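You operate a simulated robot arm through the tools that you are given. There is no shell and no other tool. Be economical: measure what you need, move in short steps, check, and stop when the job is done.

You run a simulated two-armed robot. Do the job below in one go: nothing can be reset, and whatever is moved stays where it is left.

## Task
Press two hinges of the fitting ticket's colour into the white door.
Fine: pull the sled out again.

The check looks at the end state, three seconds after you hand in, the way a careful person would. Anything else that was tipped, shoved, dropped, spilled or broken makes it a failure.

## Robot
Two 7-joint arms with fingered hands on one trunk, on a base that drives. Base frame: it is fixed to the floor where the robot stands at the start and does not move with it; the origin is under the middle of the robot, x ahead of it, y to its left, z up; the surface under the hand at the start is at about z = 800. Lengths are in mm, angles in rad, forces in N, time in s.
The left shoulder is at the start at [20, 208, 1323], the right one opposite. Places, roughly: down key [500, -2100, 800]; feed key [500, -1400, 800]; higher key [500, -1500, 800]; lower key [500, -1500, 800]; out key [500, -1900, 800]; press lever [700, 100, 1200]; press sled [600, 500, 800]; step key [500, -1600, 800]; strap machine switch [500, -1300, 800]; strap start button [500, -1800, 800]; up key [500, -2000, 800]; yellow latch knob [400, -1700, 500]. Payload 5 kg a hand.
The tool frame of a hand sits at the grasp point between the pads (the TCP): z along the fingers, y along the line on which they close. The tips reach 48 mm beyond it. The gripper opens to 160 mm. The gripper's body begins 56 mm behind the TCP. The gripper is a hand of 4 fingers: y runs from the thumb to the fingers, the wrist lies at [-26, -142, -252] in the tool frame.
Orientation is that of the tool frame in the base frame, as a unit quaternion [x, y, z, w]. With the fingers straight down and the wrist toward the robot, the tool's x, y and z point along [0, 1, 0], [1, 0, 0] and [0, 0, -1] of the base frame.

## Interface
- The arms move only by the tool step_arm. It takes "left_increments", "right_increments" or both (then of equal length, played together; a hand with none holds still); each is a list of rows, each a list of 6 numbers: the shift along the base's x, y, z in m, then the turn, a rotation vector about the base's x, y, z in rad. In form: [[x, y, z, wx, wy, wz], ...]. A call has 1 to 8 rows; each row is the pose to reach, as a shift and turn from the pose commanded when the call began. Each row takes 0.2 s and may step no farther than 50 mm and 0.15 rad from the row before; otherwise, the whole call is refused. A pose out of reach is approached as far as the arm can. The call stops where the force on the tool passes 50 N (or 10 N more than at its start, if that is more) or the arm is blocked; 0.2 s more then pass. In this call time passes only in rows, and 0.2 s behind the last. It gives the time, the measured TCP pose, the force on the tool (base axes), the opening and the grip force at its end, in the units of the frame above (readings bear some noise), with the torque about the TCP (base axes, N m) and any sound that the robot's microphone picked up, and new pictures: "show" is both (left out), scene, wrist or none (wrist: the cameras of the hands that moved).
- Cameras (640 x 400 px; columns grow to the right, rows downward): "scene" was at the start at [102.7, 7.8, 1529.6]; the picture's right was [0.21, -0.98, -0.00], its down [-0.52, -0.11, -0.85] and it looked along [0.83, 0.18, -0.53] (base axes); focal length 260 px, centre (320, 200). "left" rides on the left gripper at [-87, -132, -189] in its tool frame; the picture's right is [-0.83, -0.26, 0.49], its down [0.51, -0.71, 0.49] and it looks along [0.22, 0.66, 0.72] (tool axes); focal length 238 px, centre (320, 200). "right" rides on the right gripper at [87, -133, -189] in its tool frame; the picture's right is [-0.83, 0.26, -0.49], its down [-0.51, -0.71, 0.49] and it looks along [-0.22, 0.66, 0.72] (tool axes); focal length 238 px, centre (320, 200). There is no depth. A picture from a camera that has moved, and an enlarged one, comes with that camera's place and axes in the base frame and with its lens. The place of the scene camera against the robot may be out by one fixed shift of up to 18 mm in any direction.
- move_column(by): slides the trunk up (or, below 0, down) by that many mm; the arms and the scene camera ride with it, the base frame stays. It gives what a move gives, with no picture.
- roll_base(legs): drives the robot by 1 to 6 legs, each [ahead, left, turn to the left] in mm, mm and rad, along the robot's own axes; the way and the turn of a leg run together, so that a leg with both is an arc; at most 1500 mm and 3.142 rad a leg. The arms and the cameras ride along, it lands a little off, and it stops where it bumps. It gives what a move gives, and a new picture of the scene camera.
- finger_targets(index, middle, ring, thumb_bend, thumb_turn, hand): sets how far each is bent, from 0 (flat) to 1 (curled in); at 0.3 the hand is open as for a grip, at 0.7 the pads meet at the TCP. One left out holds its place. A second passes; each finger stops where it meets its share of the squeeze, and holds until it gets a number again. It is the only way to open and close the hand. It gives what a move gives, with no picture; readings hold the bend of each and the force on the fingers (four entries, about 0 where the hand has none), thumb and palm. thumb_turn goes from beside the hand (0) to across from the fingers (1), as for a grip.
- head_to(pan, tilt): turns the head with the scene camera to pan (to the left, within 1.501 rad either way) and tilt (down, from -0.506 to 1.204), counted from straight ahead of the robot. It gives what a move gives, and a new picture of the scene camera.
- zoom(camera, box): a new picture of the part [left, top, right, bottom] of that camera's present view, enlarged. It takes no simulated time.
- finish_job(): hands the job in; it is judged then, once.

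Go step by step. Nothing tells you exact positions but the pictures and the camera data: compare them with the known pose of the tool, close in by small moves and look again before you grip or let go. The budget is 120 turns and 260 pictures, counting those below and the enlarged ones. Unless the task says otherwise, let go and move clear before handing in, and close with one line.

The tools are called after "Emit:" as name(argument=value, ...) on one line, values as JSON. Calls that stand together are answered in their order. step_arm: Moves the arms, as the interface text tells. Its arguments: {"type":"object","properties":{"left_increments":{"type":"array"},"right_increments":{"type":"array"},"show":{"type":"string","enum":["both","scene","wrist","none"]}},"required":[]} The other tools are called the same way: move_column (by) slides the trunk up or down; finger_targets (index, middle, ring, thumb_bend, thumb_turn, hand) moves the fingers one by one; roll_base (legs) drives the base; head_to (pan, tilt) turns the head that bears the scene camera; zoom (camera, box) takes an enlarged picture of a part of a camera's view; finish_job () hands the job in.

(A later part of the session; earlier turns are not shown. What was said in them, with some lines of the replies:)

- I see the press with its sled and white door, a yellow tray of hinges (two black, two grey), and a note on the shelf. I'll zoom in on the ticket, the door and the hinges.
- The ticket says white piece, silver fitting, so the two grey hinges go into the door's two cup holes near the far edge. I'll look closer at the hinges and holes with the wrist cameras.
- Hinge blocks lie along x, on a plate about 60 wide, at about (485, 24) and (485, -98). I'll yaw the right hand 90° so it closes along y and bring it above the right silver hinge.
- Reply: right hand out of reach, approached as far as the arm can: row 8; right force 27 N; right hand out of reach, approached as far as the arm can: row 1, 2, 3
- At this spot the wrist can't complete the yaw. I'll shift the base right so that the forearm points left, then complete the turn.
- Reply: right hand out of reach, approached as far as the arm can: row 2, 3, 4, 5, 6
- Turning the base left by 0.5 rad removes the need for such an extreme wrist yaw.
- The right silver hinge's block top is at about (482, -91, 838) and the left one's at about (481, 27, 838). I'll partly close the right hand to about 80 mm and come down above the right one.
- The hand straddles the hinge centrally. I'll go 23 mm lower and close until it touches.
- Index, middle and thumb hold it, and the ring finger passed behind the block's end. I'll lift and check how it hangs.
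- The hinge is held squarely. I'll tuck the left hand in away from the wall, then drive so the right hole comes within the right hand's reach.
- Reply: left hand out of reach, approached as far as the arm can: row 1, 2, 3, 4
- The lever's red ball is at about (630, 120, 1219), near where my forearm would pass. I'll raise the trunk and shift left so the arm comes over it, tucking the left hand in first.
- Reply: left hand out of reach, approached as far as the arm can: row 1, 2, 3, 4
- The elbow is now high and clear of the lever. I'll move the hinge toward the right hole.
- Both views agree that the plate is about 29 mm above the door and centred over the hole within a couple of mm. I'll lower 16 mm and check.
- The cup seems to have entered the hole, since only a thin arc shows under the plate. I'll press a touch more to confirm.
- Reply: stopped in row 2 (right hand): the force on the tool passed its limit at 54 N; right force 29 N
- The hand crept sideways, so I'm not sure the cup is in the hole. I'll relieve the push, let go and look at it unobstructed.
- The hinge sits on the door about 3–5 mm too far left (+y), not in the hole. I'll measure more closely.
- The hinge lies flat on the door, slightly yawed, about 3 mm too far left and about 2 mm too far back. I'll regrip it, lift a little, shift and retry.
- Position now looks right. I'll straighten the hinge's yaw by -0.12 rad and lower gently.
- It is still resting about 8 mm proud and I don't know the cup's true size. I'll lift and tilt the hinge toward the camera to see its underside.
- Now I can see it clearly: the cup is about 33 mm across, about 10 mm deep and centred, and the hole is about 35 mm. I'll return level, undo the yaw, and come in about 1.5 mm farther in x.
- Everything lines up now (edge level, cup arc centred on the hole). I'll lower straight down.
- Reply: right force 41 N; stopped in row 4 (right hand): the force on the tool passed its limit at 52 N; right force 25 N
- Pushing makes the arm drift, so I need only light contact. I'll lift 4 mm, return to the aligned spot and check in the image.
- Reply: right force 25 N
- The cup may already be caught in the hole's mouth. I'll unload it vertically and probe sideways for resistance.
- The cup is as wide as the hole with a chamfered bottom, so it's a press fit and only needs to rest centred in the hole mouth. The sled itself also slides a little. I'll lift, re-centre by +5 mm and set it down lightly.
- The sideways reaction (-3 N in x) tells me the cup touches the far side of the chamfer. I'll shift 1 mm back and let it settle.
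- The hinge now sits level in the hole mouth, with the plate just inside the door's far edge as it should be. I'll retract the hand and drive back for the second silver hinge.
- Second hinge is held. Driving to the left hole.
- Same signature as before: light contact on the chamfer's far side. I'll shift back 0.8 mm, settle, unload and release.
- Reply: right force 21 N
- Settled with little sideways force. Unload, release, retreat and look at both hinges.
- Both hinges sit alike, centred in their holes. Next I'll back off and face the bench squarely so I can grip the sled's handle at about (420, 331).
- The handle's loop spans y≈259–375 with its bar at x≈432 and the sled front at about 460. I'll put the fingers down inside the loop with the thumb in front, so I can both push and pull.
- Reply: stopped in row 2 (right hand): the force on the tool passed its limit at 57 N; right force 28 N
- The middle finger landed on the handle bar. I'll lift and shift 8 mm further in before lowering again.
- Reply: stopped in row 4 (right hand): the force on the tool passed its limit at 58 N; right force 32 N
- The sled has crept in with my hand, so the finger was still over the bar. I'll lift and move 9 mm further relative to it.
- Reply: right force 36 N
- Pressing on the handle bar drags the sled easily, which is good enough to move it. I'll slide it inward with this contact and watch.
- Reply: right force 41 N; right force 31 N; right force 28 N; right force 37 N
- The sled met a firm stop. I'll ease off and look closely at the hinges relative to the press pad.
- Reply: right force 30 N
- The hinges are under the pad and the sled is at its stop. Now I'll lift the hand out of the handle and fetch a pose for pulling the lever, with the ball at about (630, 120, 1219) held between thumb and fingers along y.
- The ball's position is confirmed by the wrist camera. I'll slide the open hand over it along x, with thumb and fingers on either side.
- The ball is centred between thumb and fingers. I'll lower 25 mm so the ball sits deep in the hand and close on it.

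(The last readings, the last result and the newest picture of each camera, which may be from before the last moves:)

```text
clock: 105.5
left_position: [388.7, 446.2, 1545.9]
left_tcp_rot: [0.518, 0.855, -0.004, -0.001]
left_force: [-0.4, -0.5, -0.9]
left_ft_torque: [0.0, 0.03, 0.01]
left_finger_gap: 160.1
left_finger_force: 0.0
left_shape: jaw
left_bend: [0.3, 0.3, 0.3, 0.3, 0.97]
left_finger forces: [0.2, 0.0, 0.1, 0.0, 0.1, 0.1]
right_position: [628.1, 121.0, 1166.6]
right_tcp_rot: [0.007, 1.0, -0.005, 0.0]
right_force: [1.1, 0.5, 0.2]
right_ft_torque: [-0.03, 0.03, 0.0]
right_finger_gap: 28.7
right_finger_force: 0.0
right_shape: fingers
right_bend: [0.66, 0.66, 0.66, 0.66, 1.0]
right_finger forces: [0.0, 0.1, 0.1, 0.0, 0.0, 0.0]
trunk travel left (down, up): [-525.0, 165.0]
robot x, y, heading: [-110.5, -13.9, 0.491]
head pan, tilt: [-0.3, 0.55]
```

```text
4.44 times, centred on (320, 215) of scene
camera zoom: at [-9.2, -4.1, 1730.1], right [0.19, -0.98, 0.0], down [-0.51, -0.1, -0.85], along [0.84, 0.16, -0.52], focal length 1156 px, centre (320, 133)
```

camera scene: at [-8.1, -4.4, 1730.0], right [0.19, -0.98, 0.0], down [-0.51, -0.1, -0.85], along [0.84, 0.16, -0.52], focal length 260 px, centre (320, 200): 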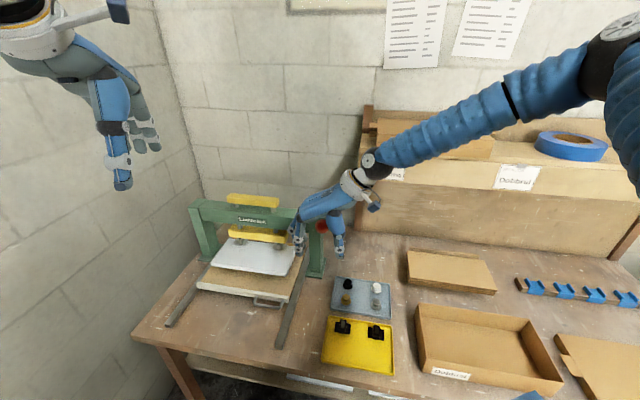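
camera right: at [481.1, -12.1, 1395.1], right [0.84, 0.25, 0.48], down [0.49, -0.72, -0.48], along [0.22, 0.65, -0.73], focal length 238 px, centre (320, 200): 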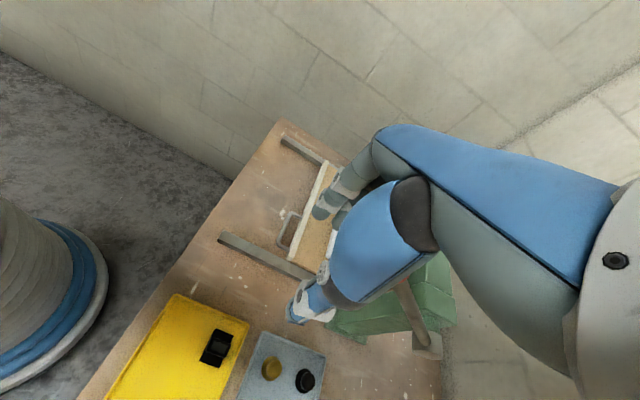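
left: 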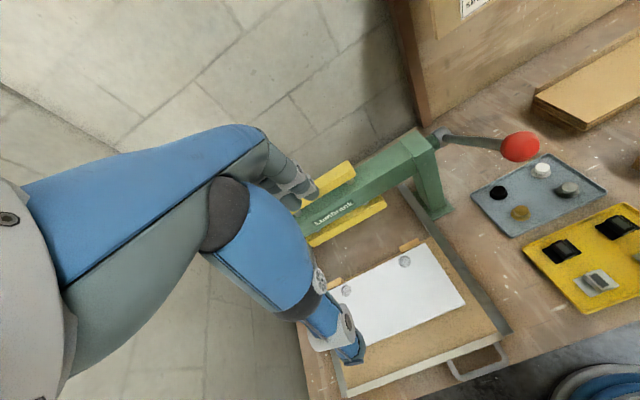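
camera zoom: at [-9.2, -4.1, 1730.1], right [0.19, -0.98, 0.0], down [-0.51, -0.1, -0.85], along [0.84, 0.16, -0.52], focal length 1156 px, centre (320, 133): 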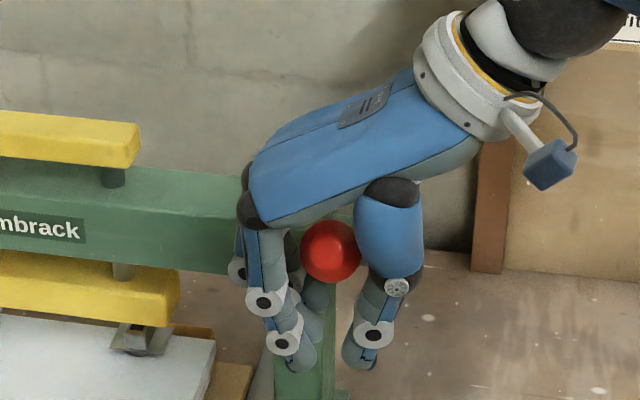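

Emit:
step_arm(right_increments=[[-0.004, 0, -0.01, 0, 0, 0], [-0.009, 0, -0.02, 0, 0, 0], [-0.013, 0, -0.03, 0, 0, 0], [-0.016, 0, -0.04, 0, 0, 0]], show="none")

Emit:
zoom(camera="scene", box=[220, 170, 380, 290])

```text
clock: 106.5
left_position: [386.1, 447.2, 1547.7]
left_tcp_rot: [0.517, 0.856, -0.003, 0.001]
left_force: [-0.5, -0.4, -0.3]
left_ft_torque: [-0.01, 0.03, 0.0]
left_finger_gap: 160.1
left_finger_force: 0.1
left_shape: jaw
left_bend: [0.3, 0.3, 0.3, 0.3, 0.97]
left_finger forces: [0.0, 0.0, 0.1, 0.0, 0.0, 0.0]
right_position: [609.8, 121.0, 1126.7]
right_tcp_rot: [0.007, 1.0, -0.006, 0.0]
right_force: [-4.8, 3.6, 6.1]
right_ft_torque: [-0.28, -0.51, 0.16]
right_finger_gap: 28.3
right_finger_force: 3.0
right_shape: fingers
right_bend: [0.66, 0.66, 0.66, 0.66, 1.0]
right_finger forces: [0.1, 0.0, 0.0, 0.0, 0.1, 6.9]
trunk travel left (down, up): [-525.0, 165.0]
robot x, y, heading: [-114.5, -18.0, 0.484]
head pan, tilt: [-0.3, 0.55]
```

```text
3.33 times, centred on (300, 230) of scene
camera zoom: at [-10.5, -3.4, 1730.2], right [0.19, -0.98, 0.0], down [-0.51, -0.1, -0.85], along [0.84, 0.16, -0.52], focal length 867 px, centre (387, 100)
```

zoom: 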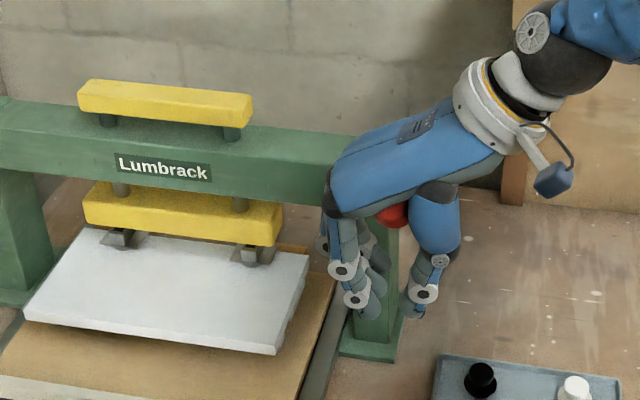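

The palm has met the ball. I'll pull it down along its arc, watching the force.

Emit:
step_arm(right_increments=[[-0.002, 0, -0.012, 0, 0, 0], [-0.004, 0, -0.024, 0, 0, 0], [-0.006, 0, -0.036, 0, 0, 0], [-0.008, 0, -0.048, 0, 0, 0], [-0.009, 0, -0.06, 0, 0, 0]], show="none")

Emit:
zoom(camera="scene", box=[220, 170, 380, 290])

```text
clock: 107.7
left_position: [384.4, 448.8, 1548.1]
left_tcp_rot: [0.516, 0.856, -0.003, 0.002]
left_force: [-0.5, -0.4, -0.7]
left_ft_torque: [0.02, 0.0, -0.01]
left_finger_gap: 160.0
left_finger_force: 0.0
left_shape: jaw
left_bend: [0.3, 0.3, 0.3, 0.3, 0.97]
left_finger forces: [0.0, 0.1, 0.0, 0.0, 0.0, 0.0]
right_position: [597.9, 122.5, 1067.8]
right_tcp_rot: [0.006, 1.0, -0.006, -0.001]
right_force: [-24.8, 15.6, 11.8]
right_ft_torque: [-1.33, -2.23, 0.09]
right_finger_gap: 28.6
right_finger_force: 15.4
right_shape: fingers
right_bend: [0.66, 0.66, 0.66, 0.66, 1.0]
right_finger forces: [0.0, 0.0, 0.0, 0.1, 5.8, 24.0]
trunk travel left (down, up): [-525.0, 165.0]
robot x, y, heading: [-109.1, -16.2, 0.485]
head pan, tilt: [-0.3, 0.55]
```

```text
3.33 times, centred on (300, 230) of scene
camera zoom: at [-13.8, -1.9, 1730.3], right [0.19, -0.98, 0.0], down [-0.51, -0.1, -0.85], along [0.84, 0.16, -0.52], focal length 867 px, centre (387, 100)
```

zoom: 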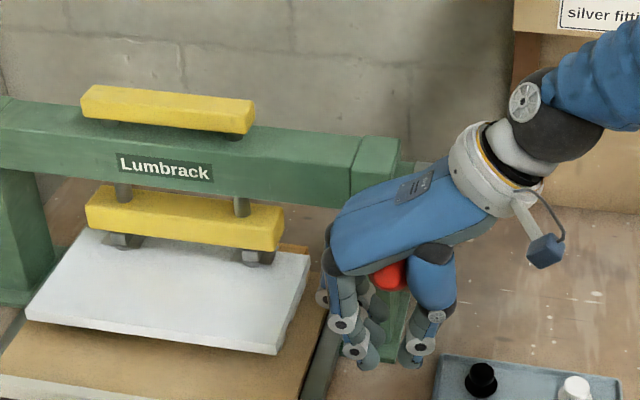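

Emit:
step_arm(right_increments=[[-0.005, 0.002, -0.006, 0, 0, 0], [-0.008, 0.003, -0.016, 0, 0, 0], [-0.01, 0.003, -0.028, 0, 0, 0], [-0.01, 0.003, -0.04, 0, 0, 0], [-0.01, 0.003, -0.052, 0, 0, 0]], show="none")

Emit:
zoom(camera="scene", box=[220, 170, 380, 290])

```text
clock: 108.9
left_position: [384.3, 445.8, 1548.3]
left_tcp_rot: [0.518, 0.856, -0.003, 0.0]
left_force: [0.2, -0.5, -0.4]
left_ft_torque: [-0.02, 0.04, -0.02]
left_finger_gap: 159.8
left_finger_force: 0.1
left_shape: jaw
left_bend: [0.3, 0.3, 0.3, 0.3, 0.97]
left_finger forces: [0.1, 0.1, 0.0, 0.0, 0.0, 0.1]
right_position: [588.4, 122.4, 1013.8]
right_tcp_rot: [0.006, 1.0, -0.006, -0.001]
right_force: [-26.7, 1.5, 7.7]
right_ft_torque: [-0.12, -2.43, -0.09]
right_finger_gap: 29.2
right_finger_force: 15.1
right_shape: fingers
right_bend: [0.66, 0.66, 0.66, 0.65, 1.0]
right_finger forces: [0.0, 0.0, 0.0, 0.0, 13.3, 16.3]
trunk travel left (down, up): [-525.0, 165.0]
robot x, y, heading: [-111.0, -13.6, 0.485]
head pan, tilt: [-0.3, 0.55]
```

```text
3.33 times, centred on (300, 230) of scene
camera zoom: at [-13.2, -3.9, 1730.3], right [0.19, -0.98, 0.0], down [-0.51, -0.1, -0.85], along [0.84, 0.16, -0.52], focal length 867 px, centre (387, 100)
```

zoom: 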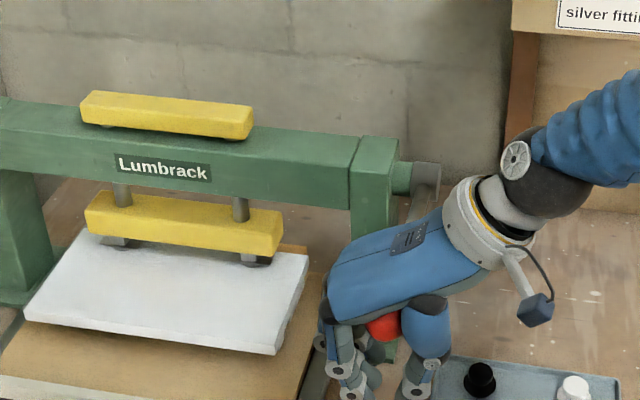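

Emit:
step_arm(right_increments=[[-0.002, 0, -0.012, 0, 0, 0], [-0.003, 0, -0.024, 0, 0, 0], [-0.003, 0, -0.036, 0, 0, 0], [-0.002, 0, -0.048, 0, 0, 0], [0.0, 0, -0.06, 0, 0, 0]], show="none")

Emit:
zoom(camera="scene", box=[220, 170, 380, 290])

```text
clock: 110.1
left_position: [383.9, 444.9, 1548.9]
left_tcp_rot: [0.517, 0.856, -0.001, 0.001]
left_force: [-1.1, -1.2, 0.2]
left_ft_torque: [0.03, -0.05, 0.01]
left_finger_gap: 159.8
left_finger_force: 0.1
left_shape: jaw
left_bend: [0.3, 0.3, 0.3, 0.3, 0.97]
left_finger forces: [0.0, 0.1, 0.0, 0.0, 0.0, 0.0]
right_position: [590.6, 122.3, 957.4]
right_tcp_rot: [0.008, 1.0, -0.004, 0.001]
right_force: [-17.1, -2.2, 13.7]
right_ft_torque: [0.11, -1.45, -0.06]
right_finger_gap: 29.5
right_finger_force: 13.3
right_shape: fingers
right_bend: [0.66, 0.66, 0.66, 0.66, 1.0]
right_finger forces: [0.1, 0.0, 0.1, 0.0, 13.1, 13.6]
trunk travel left (down, up): [-525.0, 165.0]
robot x, y, heading: [-113.2, -16.3, 0.488]
head pan, tilt: [-0.3, 0.55]
```

```text
3.33 times, centred on (300, 230) of scene
camera zoom: at [-13.3, -5.6, 1730.5], right [0.19, -0.98, 0.0], down [-0.51, -0.1, -0.85], along [0.84, 0.16, -0.52], focal length 867 px, centre (387, 100)
```

zoom: 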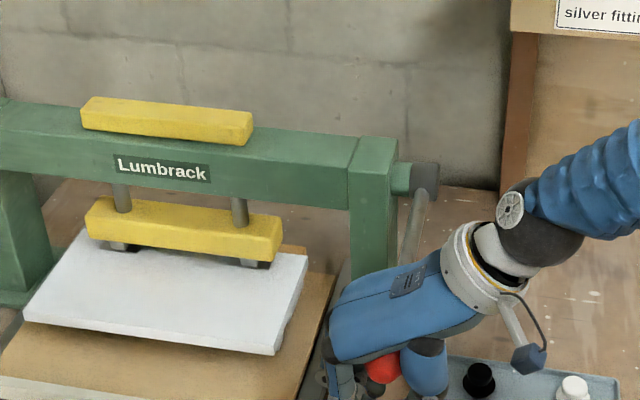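

Emit:
step_arm(right_increments=[[0.002, 0, -0.01, 0, 0, 0], [0.005, 0, -0.02, 0, 0, 0], [0.009, 0, -0.03, 0, 0, 0], [0.014, 0, -0.04, 0, 0, 0]], show="none")

Emit:
zoom(camera="scene", box=[220, 170, 380, 290])

```text
clock: 110.6
left_position: [383.3, 441.2, 1551.1]
left_tcp_rot: [0.518, 0.856, -0.002, 0.001]
left_force: [0.5, -0.7, -0.8]
left_ft_torque: [0.06, 0.02, 0.01]
left_finger_gap: 159.7
left_finger_force: 0.1
left_shape: jaw
left_bend: [0.3, 0.3, 0.3, 0.3, 0.97]
left_finger forces: [0.1, 0.1, 0.0, 0.1, 0.1, 0.1]
right_position: [591.5, 123.3, 951.7]
right_tcp_rot: [0.006, 1.0, -0.001, 0.0]
right_force: [-20.7, -14.2, 37.7]
right_ft_torque: [0.94, -1.36, 0.03]
right_finger_gap: 29.8
right_finger_force: 22.7
right_shape: fingers
right_bend: [0.66, 0.66, 0.66, 0.66, 1.0]
right_finger forces: [0.1, 0.0, 0.1, 0.0, 24.5, 21.0]
trunk travel left (down, up): [-525.0, 165.0]
robot x, y, heading: [-111.7, -14.2, 0.488]
head pan, tilt: [-0.3, 0.55]
stopped in row 2 (right hand): the force on the tool passed its limit at 54 N (the readings are from after the stop); the commanded pose is now the measured one
```

```text
3.33 times, centred on (300, 230) of scene
camera zoom: at [-14.5, -7.9, 1730.7], right [0.18, -0.98, 0.0], down [-0.51, -0.09, -0.85], along [0.84, 0.16, -0.52], focal length 867 px, centre (387, 100)
```

zoom: 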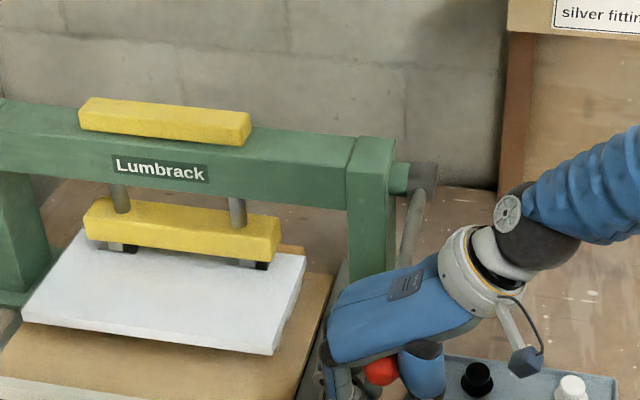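

Now resistance is building, so the press is working on the hinges. I'll keep pulling along the arc.

Emit:
step_arm(right_increments=[[0.003, -0.002, -0.008, 0, 0, 0], [0.006, -0.002, -0.016, 0, 0, 0], [0.01, -0.002, -0.026, 0, 0, 0]], show="none")

Emit:
zoom(camera="scene", box=[235, 210, 305, 260])

```text
clock: 110.9
left_position: [382.8, 439.6, 1549.3]
left_tcp_rot: [0.518, 0.855, -0.002, 0.001]
left_force: [-0.2, -0.6, 0.4]
left_ft_torque: [0.04, -0.02, -0.03]
left_finger_gap: 159.8
left_finger_force: 0.0
left_shape: jaw
left_bend: [0.3, 0.3, 0.3, 0.3, 0.97]
left_finger forces: [0.1, 0.0, 0.0, 0.0, 0.0, 0.1]
right_position: [591.6, 123.1, 951.3]
right_tcp_rot: [0.006, 1.0, 0.0, -0.001]
right_force: [-17.1, -15.4, 38.3]
right_ft_torque: [0.88, -1.05, 0.07]
right_finger_gap: 29.9
right_finger_force: 23.5
right_shape: fingers
right_bend: [0.66, 0.66, 0.66, 0.66, 1.0]
right_finger forces: [0.0, 0.1, 0.0, 0.0, 24.8, 21.8]
trunk travel left (down, up): [-525.0, 165.0]
robot x, y, heading: [-115.5, -15.0, 0.485]
head pan, tilt: [-0.3, 0.55]
stopped in row 1 (right hand): the force on the tool passed its limit at 58 N (the readings are from after the stop); the commanded pose is now the measured one
```

```text
8.00 times, centred on (270, 235) of scene
camera zoom: at [-15.4, -8.2, 1730.6], right [0.18, -0.98, 0.0], down [-0.51, -0.09, -0.85], along [0.84, 0.16, -0.52], focal length 2080 px, centre (720, -80)
```

zoom: 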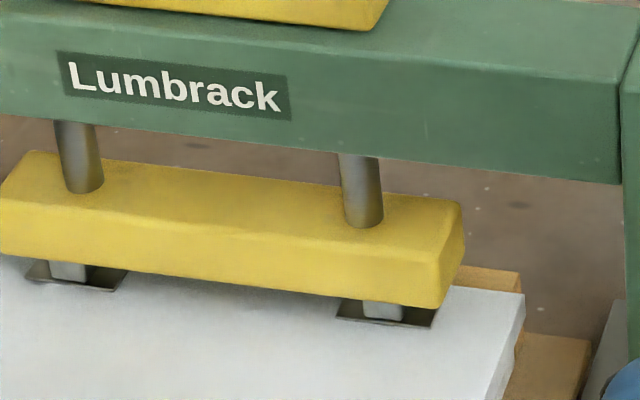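

Both hinge plates now look flush on the door and the lever has bottomed out. I'll bring the lever back up along its arc with the hand caged around the ball.

Emit:
step_arm(right_increments=[[-0.002, 0, 0.02, 0, 0, 0], [-0.003, 0, 0.045, 0, 0, 0], [-0.004, 0, 0.07, 0, 0, 0], [-0.004, 0, 0.095, 0, 0, 0], [-0.002, 0, 0.12, 0, 0, 0], [0.002, 0, 0.145, 0, 0, 0], [0.007, 0, 0.17, 0, 0, 0], [0.013, 0, 0.195, 0, 0, 0]], show="none")

Emit:
zoom(camera="scene", box=[220, 170, 380, 290])

```text
clock: 112.7
left_position: [386.2, 444.8, 1548.2]
left_tcp_rot: [0.518, 0.855, -0.003, 0.001]
left_force: [-1.6, 0.1, 1.0]
left_ft_torque: [-0.02, -0.07, -0.01]
left_finger_gap: 159.9
left_finger_force: 0.0
left_shape: jaw
left_bend: [0.3, 0.3, 0.3, 0.3, 0.97]
left_finger forces: [0.0, 0.1, 0.0, 0.0, 0.0, 0.0]
right_position: [604.8, 124.0, 1140.6]
right_tcp_rot: [0.005, 1.0, -0.003, -0.003]
right_force: [-0.7, 0.1, -0.8]
right_ft_torque: [0.02, -0.11, -0.02]
right_finger_gap: 28.2
right_finger_force: 0.1
right_shape: fingers
right_bend: [0.66, 0.66, 0.66, 0.66, 1.0]
right_finger forces: [0.0, 0.1, 0.0, 0.0, 0.0, 0.0]
trunk travel left (down, up): [-525.0, 165.0]
robot x, y, heading: [-109.8, -15.5, 0.485]
head pan, tilt: [-0.3, 0.55]
```

```text
3.33 times, centred on (300, 230) of scene
camera zoom: at [-11.0, -4.7, 1730.1], right [0.18, -0.98, 0.0], down [-0.51, -0.1, -0.85], along [0.84, 0.16, -0.52], focal length 867 px, centre (387, 100)
```

zoom: 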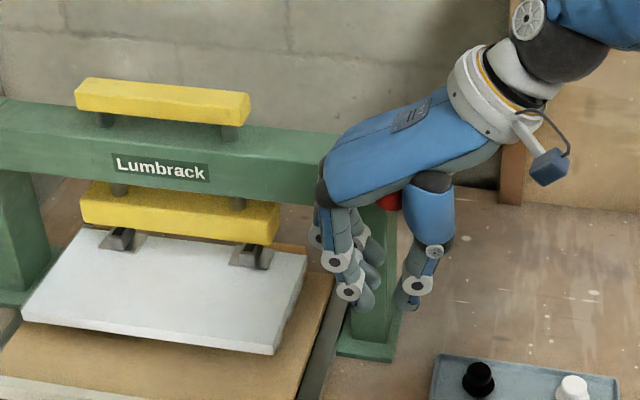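

The lever sprang back and the pad is up. I'll open, back away from the ball, and inspect the hinges.

Emit:
finger_targets(hand="right", index=0.46, middle=0.46, ring=0.46, thumb_bend=0.46)

Emit:
step_arm(right_increments=[[-0.03, 0, 0, 0, 0, 0], [-0.06, 0, 0, 0, 0, 0], [-0.09, 0, 0.01, 0, 0, 0], [-0.12, 0.01, 0.03, 0, 0, 0], [-0.15, 0.02, 0.05, 0, 0, 0]], show="none")

Emit:
zoom(camera="scene", box=[235, 210, 305, 260])

Emit:
zoom(camera="scene", box=[220, 170, 380, 290])

```text
clock: 113.7
left_position: [388.0, 444.6, 1545.7]
left_tcp_rot: [0.517, 0.856, -0.004, 0.0]
left_force: [-1.1, 0.7, -0.3]
left_ft_torque: [0.02, -0.02, -0.02]
left_finger_gap: 159.9
left_finger_force: 0.0
left_shape: jaw
left_bend: [0.3, 0.3, 0.3, 0.3, 0.97]
left_finger forces: [0.0, 0.1, 0.0, 0.0, 0.1, 0.1]
right_position: [607.5, 124.7, 1142.0]
right_tcp_rot: [0.006, 1.0, -0.003, -0.002]
right_force: [-0.7, 0.5, 0.7]
right_ft_torque: [-0.02, 0.0, -0.01]
right_finger_gap: 106.6
right_finger_force: 0.1
right_shape: fingers
right_bend: [0.46, 0.46, 0.46, 0.46, 1.0]
right_finger forces: [0.0, 0.0, 0.1, 0.0, 0.0, 0.1]
trunk travel left (down, up): [-525.0, 165.0]
robot x, y, heading: [-111.1, -19.1, 0.484]
head pan, tilt: [-0.3, 0.55]
```

```text
clock: 114.9
left_position: [385.4, 444.8, 1547.5]
left_tcp_rot: [0.518, 0.855, -0.003, 0.002]
left_force: [-1.5, 0.5, 0.2]
left_ft_torque: [-0.04, -0.1, 0.0]
left_finger_gap: 159.9
left_finger_force: 0.1
left_shape: jaw
left_bend: [0.3, 0.3, 0.3, 0.3, 0.97]
left_finger forces: [0.0, 0.0, 0.0, 0.1, 0.1, 0.1]
right_position: [456.2, 144.1, 1191.0]
right_tcp_rot: [0.006, 1.0, -0.003, -0.002]
right_force: [-0.2, 0.1, 0.2]
right_ft_torque: [-0.02, -0.11, -0.02]
right_finger_gap: 106.4
right_finger_force: 0.1
right_shape: fingers
right_bend: [0.46, 0.46, 0.46, 0.46, 1.0]
right_finger forces: [0.0, 0.1, 0.0, 0.1, 0.1, 0.1]
trunk travel left (down, up): [-525.0, 165.0]
robot x, y, heading: [-107.6, -15.5, 0.483]
head pan, tilt: [-0.3, 0.55]
```

```text
8.00 times, centred on (270, 235) of scene
camera zoom: at [-11.7, -4.0, 1730.2], right [0.18, -0.98, 0.0], down [-0.51, -0.1, -0.85], along [0.84, 0.16, -0.52], focal length 2080 px, centre (720, -80)
```

zoom: 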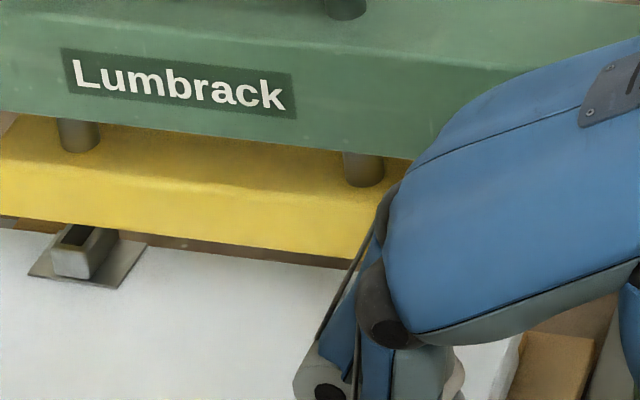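

```text
3.33 times, centred on (300, 230) of scene
camera zoom: at [-11.7, -4.0, 1730.2], right [0.18, -0.98, 0.0], down [-0.51, -0.1, -0.85], along [0.84, 0.16, -0.52], focal length 867 px, centre (387, 100)
```

zoom: 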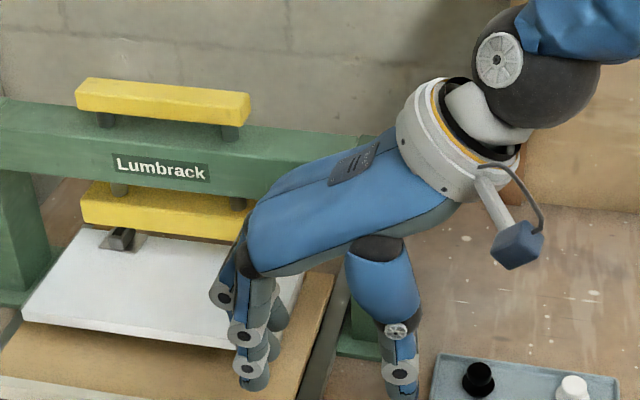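

Emit:
roll_base(legs=[[0, 0, -0.485], [-40, 445, 0]])

Emit:
head_to(pan=0.0, tilt=0.75)

Emit:
zoom(camera="scene", box=[275, 170, 355, 220])

```text
clock: 119.0
left_position: [512.4, 597.0, 1546.4]
left_tcp_rot: [0.712, 0.702, -0.002, 0.0]
left_force: [-0.1, -0.6, 0.5]
left_ft_torque: [0.01, 0.03, -0.02]
left_finger_gap: 160.0
left_finger_force: 0.0
left_shape: jaw
left_bend: [0.3, 0.3, 0.3, 0.3, 0.97]
left_finger forces: [0.1, 0.0, 0.1, 0.1, 0.0, 0.0]
right_position: [430.5, 298.3, 1190.8]
right_tcp_rot: [0.252, 0.968, -0.002, -0.003]
right_force: [0.6, -0.2, -0.1]
right_ft_torque: [0.01, -0.02, 0.0]
right_finger_gap: 106.7
right_finger_force: 0.1
right_shape: fingers
right_bend: [0.46, 0.46, 0.46, 0.46, 1.0]
right_finger forces: [0.1, 0.0, 0.0, 0.1, 0.0, 0.1]
trunk travel left (down, up): [-525.0, 165.0]
robot x, y, heading: [-146.9, 430.8, -0.014]
head pan, tilt: [-0.3, 0.55]
camera scene: at [-46.4, 392.0, 1730.1], right [-0.31, -0.95, 0.0], down [-0.5, 0.16, -0.85], along [0.81, -0.26, -0.52], focal length 260 px, centre (320, 200)
```

scene: 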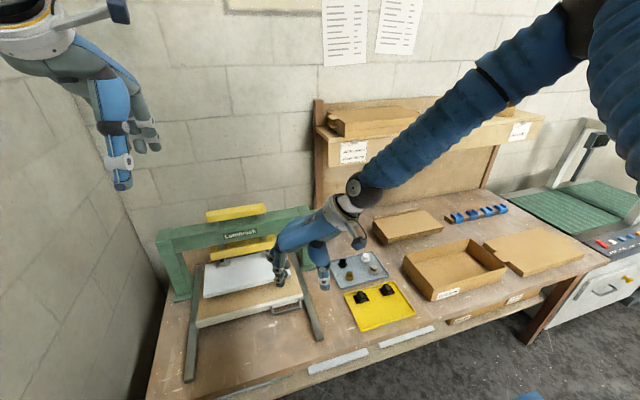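

```text
clock: 119.8
left_position: [509.3, 597.7, 1546.6]
left_tcp_rot: [0.712, 0.702, -0.003, 0.0]
left_force: [0.5, -0.3, 0.2]
left_ft_torque: [0.01, 0.04, -0.03]
left_finger_gap: 160.2
left_finger_force: 0.0
left_shape: jaw
left_bend: [0.3, 0.3, 0.3, 0.3, 0.97]
left_finger forces: [0.0, 0.0, 0.1, 0.1, 0.0, 0.0]
right_position: [429.4, 298.5, 1191.4]
right_tcp_rot: [0.251, 0.968, -0.002, -0.003]
right_force: [0.7, -0.1, 0.5]
right_ft_torque: [-0.02, 0.02, -0.03]
right_finger_gap: 106.8
right_finger_force: 0.0
right_shape: fingers
right_bend: [0.46, 0.46, 0.46, 0.46, 1.0]
right_finger forces: [0.0, 0.0, 0.1, 0.0, 0.0, 0.1]
trunk travel left (down, up): [-525.0, 165.0]
robot x, y, heading: [-148.2, 427.4, -0.014]
head pan, tilt: [0.0, 0.75]
camera scene: at [-49.2, 419.2, 1712.7], right [-0.01, -1.0, 0.0], down [-0.68, 0.01, -0.73], along [0.73, -0.01, -0.68], focal length 260 px, centre (320, 200)
```

scene: 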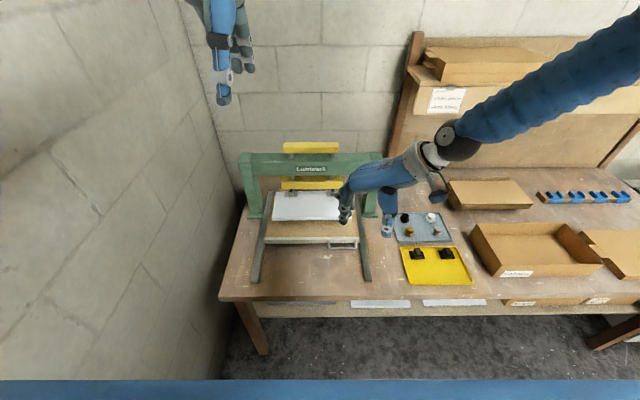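

```text
8.00 times, centred on (315, 195) of scene
camera zoom: at [-49.2, 419.2, 1712.7], right [-0.01, -1.0, 0.0], down [-0.68, 0.01, -0.73], along [0.73, -0.01, -0.68], focal length 2080 px, centre (360, 240)
```

zoom: 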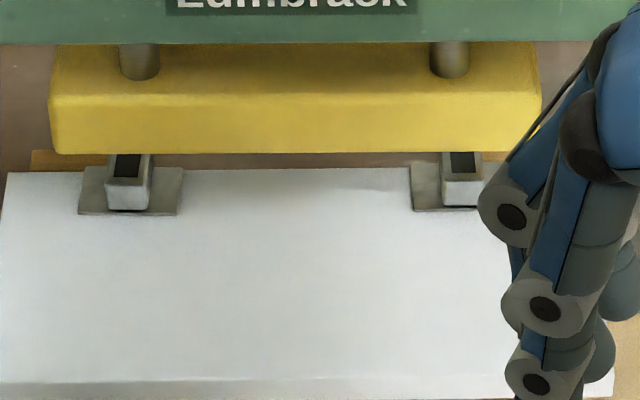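

Both hinges are fully flush. Now I'll return the hand to the handle to pull the sled out.

Emit:
finger_targets(hand="right", index=0.62, middle=0.62, ring=0.62, thumb_bend=0.5)

Emit:
step_arm(right_increments=[[0, 0, -0.015, 0, 0, -0.133], [0, 0, -0.03, 0, 0, -0.266], [0, 0, -0.045, 0, 0, -0.4], [0, 0, -0.06, 0, 0, -0.533], [0, 0, -0.08, 0, 0, -0.666], [0, 0, -0.1, 0, 0, -0.8], [0, 0, -0.12, 0, 0, -0.93], [0, 0, -0.13, 0, 0.0, -1.063]], show="none")

Emit:
step_arm(right_increments=[[0.03, 0.003, -0.02, 0, 0, 0], [0.06, 0.006, -0.04, 0, 0, 0], [0.09, 0.009, -0.06, 0, 0, 0], [0.12, 0.012, -0.08, 0, 0, 0], [0.15, 0.013, -0.1, 0, 0, 0], [0.165, 0.013, -0.13, 0, 0, 0]], show="none")

Emit:
zoom(camera="right", box=[220, 170, 380, 290])

```text
clock: 120.8
left_position: [511.7, 596.9, 1546.4]
left_tcp_rot: [0.712, 0.702, -0.003, 0.0]
left_force: [0.0, -0.6, 0.3]
left_ft_torque: [-0.02, 0.02, 0.04]
left_finger_gap: 160.0
left_finger_force: 0.1
left_shape: jaw
left_bend: [0.3, 0.3, 0.3, 0.3, 0.97]
left_finger forces: [0.0, 0.0, 0.0, 0.0, 0.1, 0.0]
right_position: [430.4, 298.8, 1189.9]
right_tcp_rot: [0.253, 0.968, -0.002, -0.003]
right_force: [0.1, 0.8, -0.1]
right_ft_torque: [-0.01, -0.02, 0.01]
right_finger_gap: 67.5
right_finger_force: 0.1
right_shape: fingers
right_bend: [0.62, 0.62, 0.62, 0.5, 1.0]
right_finger forces: [0.1, 0.0, 0.0, 0.0, 0.0, 0.1]
trunk travel left (down, up): [-525.0, 165.0]
robot x, y, heading: [-144.2, 433.0, -0.012]
head pan, tilt: [0.0, 0.75]
```

```text
clock: 122.6
left_position: [511.5, 598.3, 1547.0]
left_tcp_rot: [0.712, 0.702, -0.004, -0.001]
left_force: [-0.1, 0.7, -0.3]
left_ft_torque: [-0.04, 0.01, -0.02]
left_finger_gap: 159.9
left_finger_force: 0.1
left_shape: jaw
left_bend: [0.3, 0.3, 0.3, 0.3, 0.97]
left_finger forces: [0.0, 0.0, 0.0, 0.1, 0.0, 0.0]
right_position: [430.8, 299.3, 1058.6]
right_tcp_rot: [0.709, 0.705, -0.001, -0.002]
right_force: [-0.6, 0.3, 0.1]
right_ft_torque: [-0.02, 0.02, -0.02]
right_finger_gap: 67.7
right_finger_force: 0.1
right_shape: fingers
right_bend: [0.62, 0.62, 0.62, 0.5, 1.0]
right_finger forces: [0.1, 0.0, 0.0, 0.0, 0.1, 0.0]
trunk travel left (down, up): [-525.0, 165.0]
robot x, y, heading: [-143.2, 431.5, -0.01]
head pan, tilt: [0.0, 0.75]
```

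```text
clock: 124.0
left_position: [513.3, 595.8, 1546.8]
left_tcp_rot: [0.712, 0.702, -0.003, -0.001]
left_force: [0.2, -0.3, 0.0]
left_ft_torque: [0.04, 0.06, -0.01]
left_finger_gap: 160.1
left_finger_force: 0.0
left_shape: jaw
left_bend: [0.3, 0.3, 0.3, 0.3, 0.97]
left_finger forces: [0.0, 0.0, 0.0, 0.1, 0.1, 0.0]
right_position: [595.8, 309.1, 927.8]
right_tcp_rot: [0.708, 0.706, 0.0, -0.004]
right_force: [1.5, 0.5, 0.7]
right_ft_torque: [0.02, 0.08, 0.01]
right_finger_gap: 67.1
right_finger_force: 0.0
right_shape: fingers
right_bend: [0.62, 0.62, 0.62, 0.5, 1.0]
right_finger forces: [0.1, 0.0, 0.0, 0.0, 0.0, 0.0]
trunk travel left (down, up): [-525.0, 165.0]
robot x, y, heading: [-148.7, 431.2, -0.009]
head pan, tilt: [0.0, 0.75]
```

```text
3.33 times, centred on (300, 230) of right
camera zoom: at [464.5, 394.7, 1117.3], right [0.26, -0.84, 0.48], down [-0.71, -0.5, -0.49], along [0.65, -0.22, -0.73], focal length 794 px, centre (387, 100)
```

zoom: 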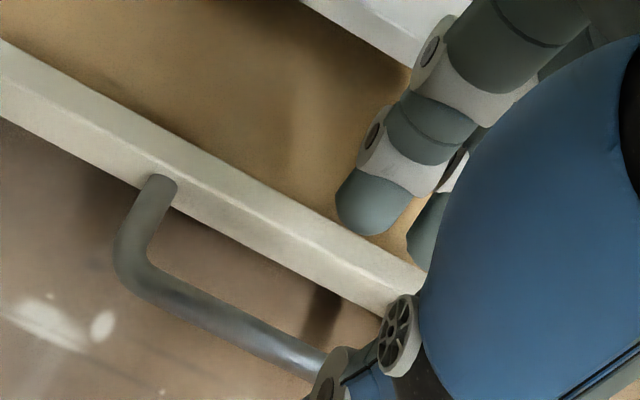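

Emit:
step_arm(right_increments=[[-0.006, 0, -0.02, 0, 0, 0], [-0.006, 0, -0.035, 0, 0, 0]], show="none")

Emit:
zoom(camera="right", box=[260, 190, 360, 280])

```text
clock: 124.6
left_position: [507.2, 598.3, 1548.8]
left_tcp_rot: [0.712, 0.702, -0.002, 0.001]
left_force: [-0.2, 0.8, 0.3]
left_ft_torque: [0.0, -0.05, 0.02]
left_finger_gap: 159.7
left_finger_force: 0.0
left_shape: jaw
left_bend: [0.3, 0.3, 0.3, 0.3, 0.97]
left_finger forces: [0.0, 0.0, 0.0, 0.0, 0.0, 0.1]
right_position: [593.5, 311.7, 902.4]
right_tcp_rot: [0.707, 0.707, 0.005, 0.001]
right_force: [1.3, 0.8, 34.0]
right_ft_torque: [0.59, -1.09, -0.06]
right_finger_gap: 62.7
right_finger_force: 17.0
right_shape: fingers
right_bend: [0.64, 0.62, 0.62, 0.5, 1.0]
right_finger forces: [33.1, 1.1, 0.0, 0.0, 0.0, 0.1]
trunk travel left (down, up): [-525.0, 165.0]
robot x, y, heading: [-148.7, 430.0, -0.009]
head pan, tilt: [0.0, 0.75]
```

```text
4.44 times, centred on (310, 235) of right
camera zoom: at [459.0, 396.7, 1088.7], right [0.25, -0.84, 0.49], down [-0.71, -0.5, -0.5], along [0.66, -0.22, -0.72], focal length 1059 px, centre (364, 44)
```

zoom: 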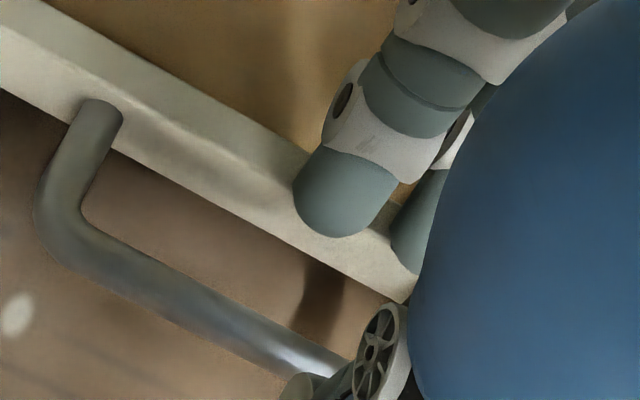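

The index finger hit the top of the sled's front rail, so the loop is about 12 mm nearer. Adjusting.

Emit:
step_arm(right_increments=[[0, 0, 0.014, 0, 0, 0], [-0.013, 0, 0.014, 0, 0, 0], [-0.014, 0, 0.0, 0, 0, 0], [-0.014, 0, -0.014, 0, 0, 0], [-0.014, 0, -0.024, 0, 0, 0]], show="none")

Emit:
zoom(camera="right", box=[260, 190, 360, 280])

```text
clock: 126.0
left_position: [508.0, 596.9, 1548.6]
left_tcp_rot: [0.713, 0.701, -0.002, 0.0]
left_force: [2.2, -0.3, -1.2]
left_ft_torque: [-0.01, 0.15, -0.03]
left_finger_gap: 159.9
left_finger_force: 0.0
left_shape: jaw
left_bend: [0.3, 0.3, 0.3, 0.3, 0.97]
left_finger forces: [0.0, 0.0, 0.0, 0.1, 0.0, 0.0]
right_position: [582.9, 310.3, 879.9]
right_tcp_rot: [0.708, 0.706, 0.006, 0.004]
right_force: [-21.1, -0.9, 41.8]
right_ft_torque: [-1.01, -0.77, -0.42]
right_finger_gap: 59.7
right_finger_force: 22.6
right_shape: fingers
right_bend: [0.65, 0.73, 0.65, 0.5, 1.0]
right_finger forces: [8.9, 22.7, 13.9, 0.0, 0.0, 0.1]
trunk travel left (down, up): [-525.0, 165.0]
robot x, y, heading: [-148.2, 429.7, -0.012]
head pan, tilt: [0.0, 0.75]
stopped in row 5 (right hand): the force on the tool passed its limit at 55 N (the readings are from after the stop); the commanded pose is now the measured one
```

```text
4.44 times, centred on (310, 235) of right
camera zoom: at [448.1, 396.0, 1067.6], right [0.25, -0.84, 0.49], down [-0.7, -0.5, -0.5], along [0.67, -0.22, -0.71], focal length 1059 px, centre (364, 44)
```

zoom: 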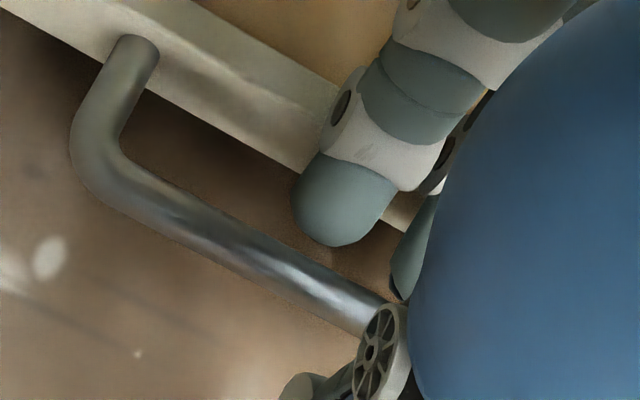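

Emit:
step_arm(right_increments=[[-0.008, 0, 0.0, 0, 0, 0], [-0.018, 0, 0.0, 0, 0, 0], [-0.03, 0, 0.0, 0, 0, 0], [-0.042, 0, 0.0, 0, 0, 0]], show="none")

Emit:
zoom(camera="right", box=[260, 190, 360, 280])

Emit:
zoom(camera="scene", box=[240, 130, 390, 270])

```text
clock: 127.0
left_position: [506.1, 596.6, 1549.1]
left_tcp_rot: [0.712, 0.702, -0.002, 0.0]
left_force: [0.1, 0.5, 0.3]
left_ft_torque: [0.0, -0.04, 0.01]
left_finger_gap: 160.2
left_finger_force: 0.0
left_shape: jaw
left_bend: [0.3, 0.3, 0.3, 0.3, 0.97]
left_finger forces: [0.1, 0.0, 0.0, 0.0, 0.0, 0.1]
right_position: [541.0, 311.6, 882.5]
right_tcp_rot: [0.708, 0.707, 0.007, 0.005]
right_force: [-0.3, -1.4, 47.5]
right_ft_torque: [-1.01, -2.23, -0.07]
right_finger_gap: 67.6
right_finger_force: 26.1
right_shape: fingers
right_bend: [0.62, 0.63, 0.62, 0.5, 1.0]
right_finger forces: [0.1, 52.1, 0.0, 0.1, 0.1, 0.2]
trunk travel left (down, up): [-525.0, 165.0]
robot x, y, heading: [-147.7, 435.0, -0.011]
head pan, tilt: [0.0, 0.75]
```

```text
4.44 times, centred on (310, 235) of right
camera zoom: at [404.8, 396.7, 1068.6], right [0.25, -0.84, 0.49], down [-0.7, -0.5, -0.5], along [0.67, -0.22, -0.71], focal length 1059 px, centre (364, 44)
```

zoom: 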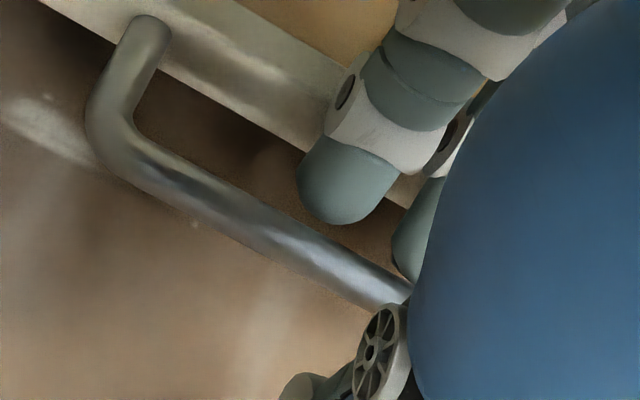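

```text
2.86 times, centred on (315, 200) of scene
camera zoom: at [-54.2, 419.7, 1713.2], right [-0.01, -1.0, 0.0], down [-0.68, 0.01, -0.73], along [0.73, -0.01, -0.68], focal length 743 px, centre (334, 200)
```

zoom: 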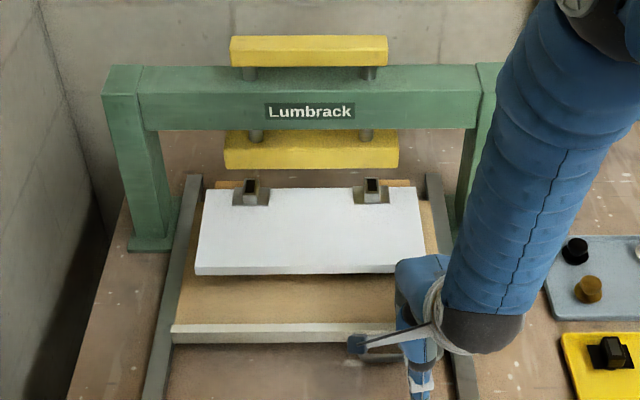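

The sled follows. I'll keep pulling it out to where it was.

Emit:
step_arm(right_increments=[[-0.012, 0, 0.002, 0, 0, 0], [-0.027, 0, 0.002, 0, 0, 0], [-0.042, 0, 0.002, 0, 0, 0], [-0.057, 0, 0.002, 0, 0, 0], [-0.072, 0, 0.002, 0, 0, 0], [-0.087, 0, 0.002, 0, 0, 0]], show="none")

Emit:
zoom(camera="scene", box=[240, 140, 390, 290])

```text
clock: 128.4
left_position: [507.1, 597.4, 1547.9]
left_tcp_rot: [0.712, 0.702, -0.002, 0.0]
left_force: [0.2, -1.1, 0.1]
left_ft_torque: [0.03, -0.05, 0.03]
left_finger_gap: 159.9
left_finger_force: 0.0
left_shape: jaw
left_bend: [0.3, 0.3, 0.3, 0.3, 0.97]
left_finger forces: [0.0, 0.0, 0.0, 0.0, 0.1, 0.0]
right_position: [451.8, 310.0, 882.5]
right_tcp_rot: [0.708, 0.706, 0.006, 0.003]
right_force: [-1.8, -1.8, 44.7]
right_ft_torque: [-0.99, -2.08, -0.09]
right_finger_gap: 67.4
right_finger_force: 24.4
right_shape: fingers
right_bend: [0.62, 0.63, 0.62, 0.5, 1.0]
right_finger forces: [0.0, 49.4, 0.0, 0.0, 0.0, 0.0]
trunk travel left (down, up): [-525.0, 165.0]
robot x, y, heading: [-147.5, 427.3, -0.012]
head pan, tilt: [0.0, 0.75]
```

```text
2.67 times, centred on (315, 215) of scene
camera zoom: at [-53.5, 419.7, 1713.0], right [-0.01, -1.0, 0.0], down [-0.68, 0.01, -0.73], along [0.73, -0.01, -0.68], focal length 693 px, centre (333, 160)
```

zoom: 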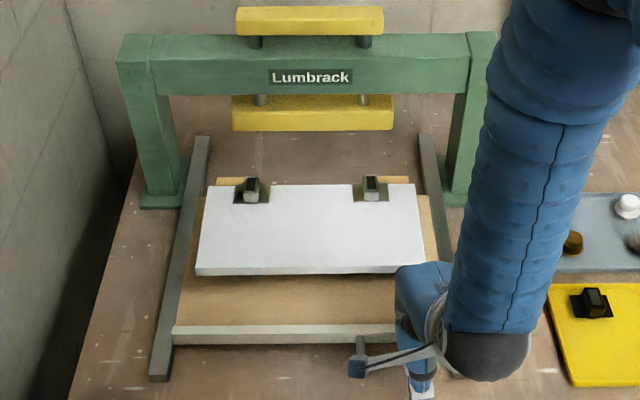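

Emit:
step_arm(right_increments=[[-0.012, 0, 0.001, 0, 0, 0], [-0.024, 0, 0.001, 0, 0, 0], [-0.036, 0, 0.001, 0, 0, 0], [-0.046, 0, 0.001, 0, 0, 0]], show="none")

Emit:
zoom(camera="scene", box=[240, 140, 390, 290])

```text
clock: 129.4
left_position: [508.3, 597.8, 1548.6]
left_tcp_rot: [0.712, 0.702, -0.002, 0.001]
left_force: [0.0, -0.4, 0.8]
left_ft_torque: [0.02, -0.01, 0.02]
left_finger_gap: 159.7
left_finger_force: 0.2
left_shape: jaw
left_bend: [0.3, 0.3, 0.3, 0.3, 0.97]
left_finger forces: [0.0, 0.1, 0.0, 0.0, 0.1, 0.0]
right_position: [408.1, 311.9, 883.9]
right_tcp_rot: [0.707, 0.707, 0.006, 0.003]
right_force: [0.9, -0.7, 40.6]
right_ft_torque: [-0.88, -1.94, 0.0]
right_finger_gap: 67.5
right_finger_force: 21.4
right_shape: fingers
right_bend: [0.62, 0.62, 0.62, 0.5, 1.0]
right_finger forces: [0.0, 42.1, 0.0, 0.0, 0.0, 0.0]
trunk travel left (down, up): [-525.0, 165.0]
robot x, y, heading: [-152.9, 431.7, -0.018]
head pan, tilt: [0.0, 0.75]
```

```text
2.67 times, centred on (315, 215) of scene
camera zoom: at [-52.5, 419.7, 1712.9], right [-0.01, -1.0, 0.0], down [-0.68, 0.01, -0.73], along [0.73, -0.01, -0.68], focal length 693 px, centre (333, 160)
```

zoom: 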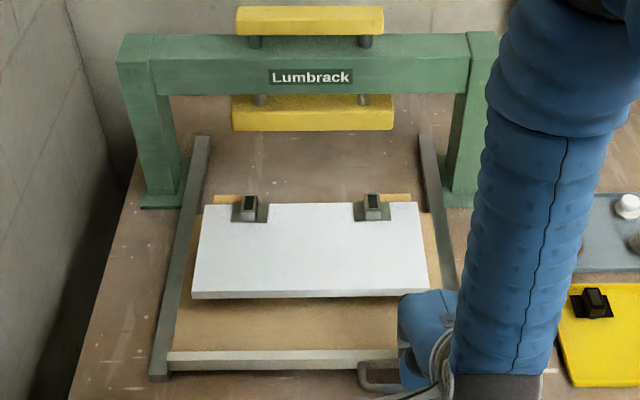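

Emit:
step_arm(right_increments=[[-0.007, 0, 0.001, 0, 0, 0], [-0.013, 0, 0.001, 0, 0, 0]], show="none")

Emit:
step_arm(right_increments=[[0, 0, 0.02, 0, 0, 0], [0, 0, 0.06, 0, 0, 0], [0, 0, 0.1, 0, 0, 0], [-0.01, -0.02, 0.14, 0, 0, 0], [-0.02, -0.05, 0.18, 0, 0, 0], [-0.02, -0.09, 0.22, 0, 0, 0], [-0.02, -0.13, 0.25, 0, 0, 0]], show="scene")

Emit:
zoom(camera="scene", box=[240, 140, 390, 290])

Emit:
zoom(camera="scene", box=[280, 200, 352, 248])

```text
clock: 130.0
left_position: [507.5, 597.5, 1549.5]
left_tcp_rot: [0.712, 0.702, -0.002, 0.0]
left_force: [0.4, -0.2, -0.1]
left_ft_torque: [0.0, -0.01, -0.02]
left_finger_gap: 160.0
left_finger_force: 0.1
left_shape: jaw
left_bend: [0.3, 0.3, 0.3, 0.3, 0.97]
left_finger forces: [0.0, 0.0, 0.0, 0.1, 0.0, 0.1]
right_position: [394.8, 310.1, 883.2]
right_tcp_rot: [0.708, 0.707, 0.005, 0.003]
right_force: [2.9, -1.0, 36.8]
right_ft_torque: [-0.76, -1.87, 0.01]
right_finger_gap: 68.7
right_finger_force: 18.2
right_shape: fingers
right_bend: [0.61, 0.61, 0.62, 0.5, 1.0]
right_finger forces: [0.9, 36.5, 0.0, 0.0, 0.1, 0.0]
trunk travel left (down, up): [-525.0, 165.0]
robot x, y, heading: [-146.2, 430.9, -0.015]
head pan, tilt: [0.0, 0.75]
```

```text
refused: row 5 steps farther than a row can; nothing moved
```

```text
2.67 times, centred on (315, 215) of scene
camera zoom: at [-51.8, 419.4, 1712.8], right [-0.01, -1.0, 0.0], down [-0.68, 0.01, -0.73], along [0.73, -0.01, -0.68], focal length 693 px, centre (333, 160)
```

zoom: 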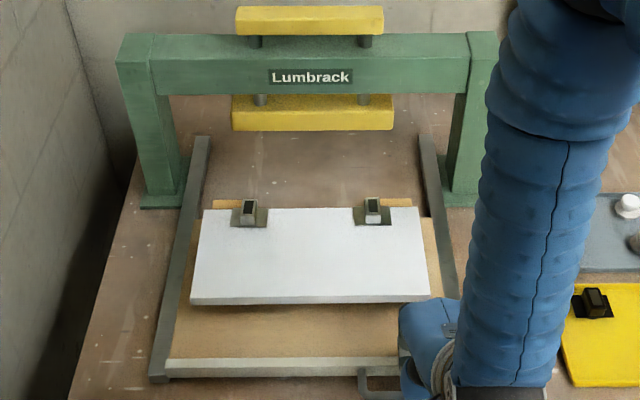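

```text
8.33 times, centred on (316, 224) of scene
camera zoom: at [-51.8, 419.4, 1712.8], right [-0.01, -1.0, 0.0], down [-0.68, 0.01, -0.73], along [0.73, -0.01, -0.68], focal length 2167 px, centre (353, 0)
```

zoom: 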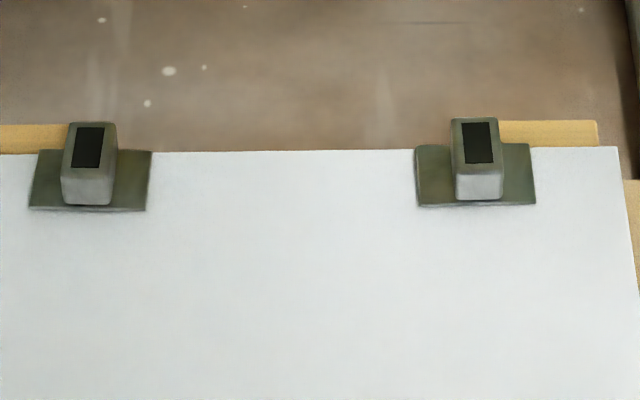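

The sled is back out with both silver hinges seated flush in the door. I'll lift the hand clear.

Emit:
step_arm(right_increments=[[0, 0, 0.02, 0, 0, 0], [0, 0, 0.06, 0, 0, 0], [0, 0, 0.1, 0, 0, 0], [-0.01, 0, 0.14, 0, 0, 0], [-0.02, 0, 0.18, 0, 0, 0], [-0.02, 0, 0.22, 0, 0, 0], [-0.02, 0, 0.26, 0, 0, 0]], show="scene")

Emit:
zoom(camera="scene", box=[220, 130, 420, 300])

```text
clock: 131.6
left_position: [509.3, 597.0, 1547.6]
left_tcp_rot: [0.712, 0.702, -0.002, 0.001]
left_force: [-0.8, 0.1, -0.1]
left_ft_torque: [-0.02, -0.09, 0.0]
left_finger_gap: 159.9
left_finger_force: 0.0
left_shape: jaw
left_bend: [0.3, 0.3, 0.3, 0.3, 0.97]
left_finger forces: [0.0, 0.0, 0.1, 0.0, 0.1, 0.0]
right_position: [373.3, 309.4, 1144.0]
right_tcp_rot: [0.708, 0.707, 0.004, 0.001]
right_force: [-2.3, 0.5, -0.6]
right_ft_torque: [0.0, -0.15, -0.01]
right_finger_gap: 67.3
right_finger_force: 0.1
right_shape: fingers
right_bend: [0.62, 0.62, 0.62, 0.5, 1.0]
right_finger forces: [0.0, 0.0, 0.0, 0.1, 0.0, 0.0]
trunk travel left (down, up): [-525.0, 165.0]
robot x, y, heading: [-145.9, 431.0, -0.018]
head pan, tilt: [0.0, 0.75]
camera scene: at [-51.8, 419.1, 1712.9], right [-0.01, -1.0, 0.0], down [-0.68, 0.01, -0.73], along [0.73, -0.01, -0.68], focal length 260 px, centre (320, 200)
```

scene: 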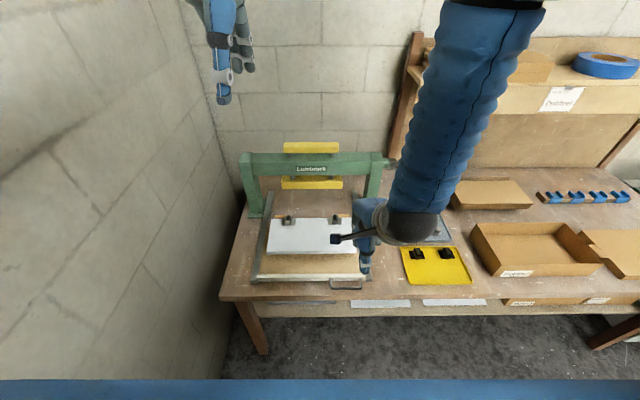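

```text
2.35 times, centred on (320, 215) of scene
camera zoom: at [-51.8, 419.1, 1712.9], right [-0.01, -1.0, 0.0], down [-0.68, 0.01, -0.73], along [0.73, -0.01, -0.68], focal length 612 px, centre (320, 165)
```

zoom: 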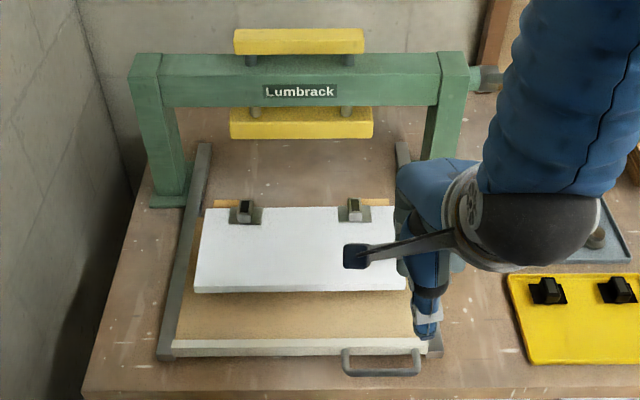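

The sled is out, both silver hinges are flush in the white door, nothing else was disturbed, and the hand is clear. Handing in.

Emit:
finish_job()

```text
The job is handed in.
```

Both silver hinges from the ticket are pressed flush into the white door, and the sled is pulled back out. The lever is back up and both hands are clear.
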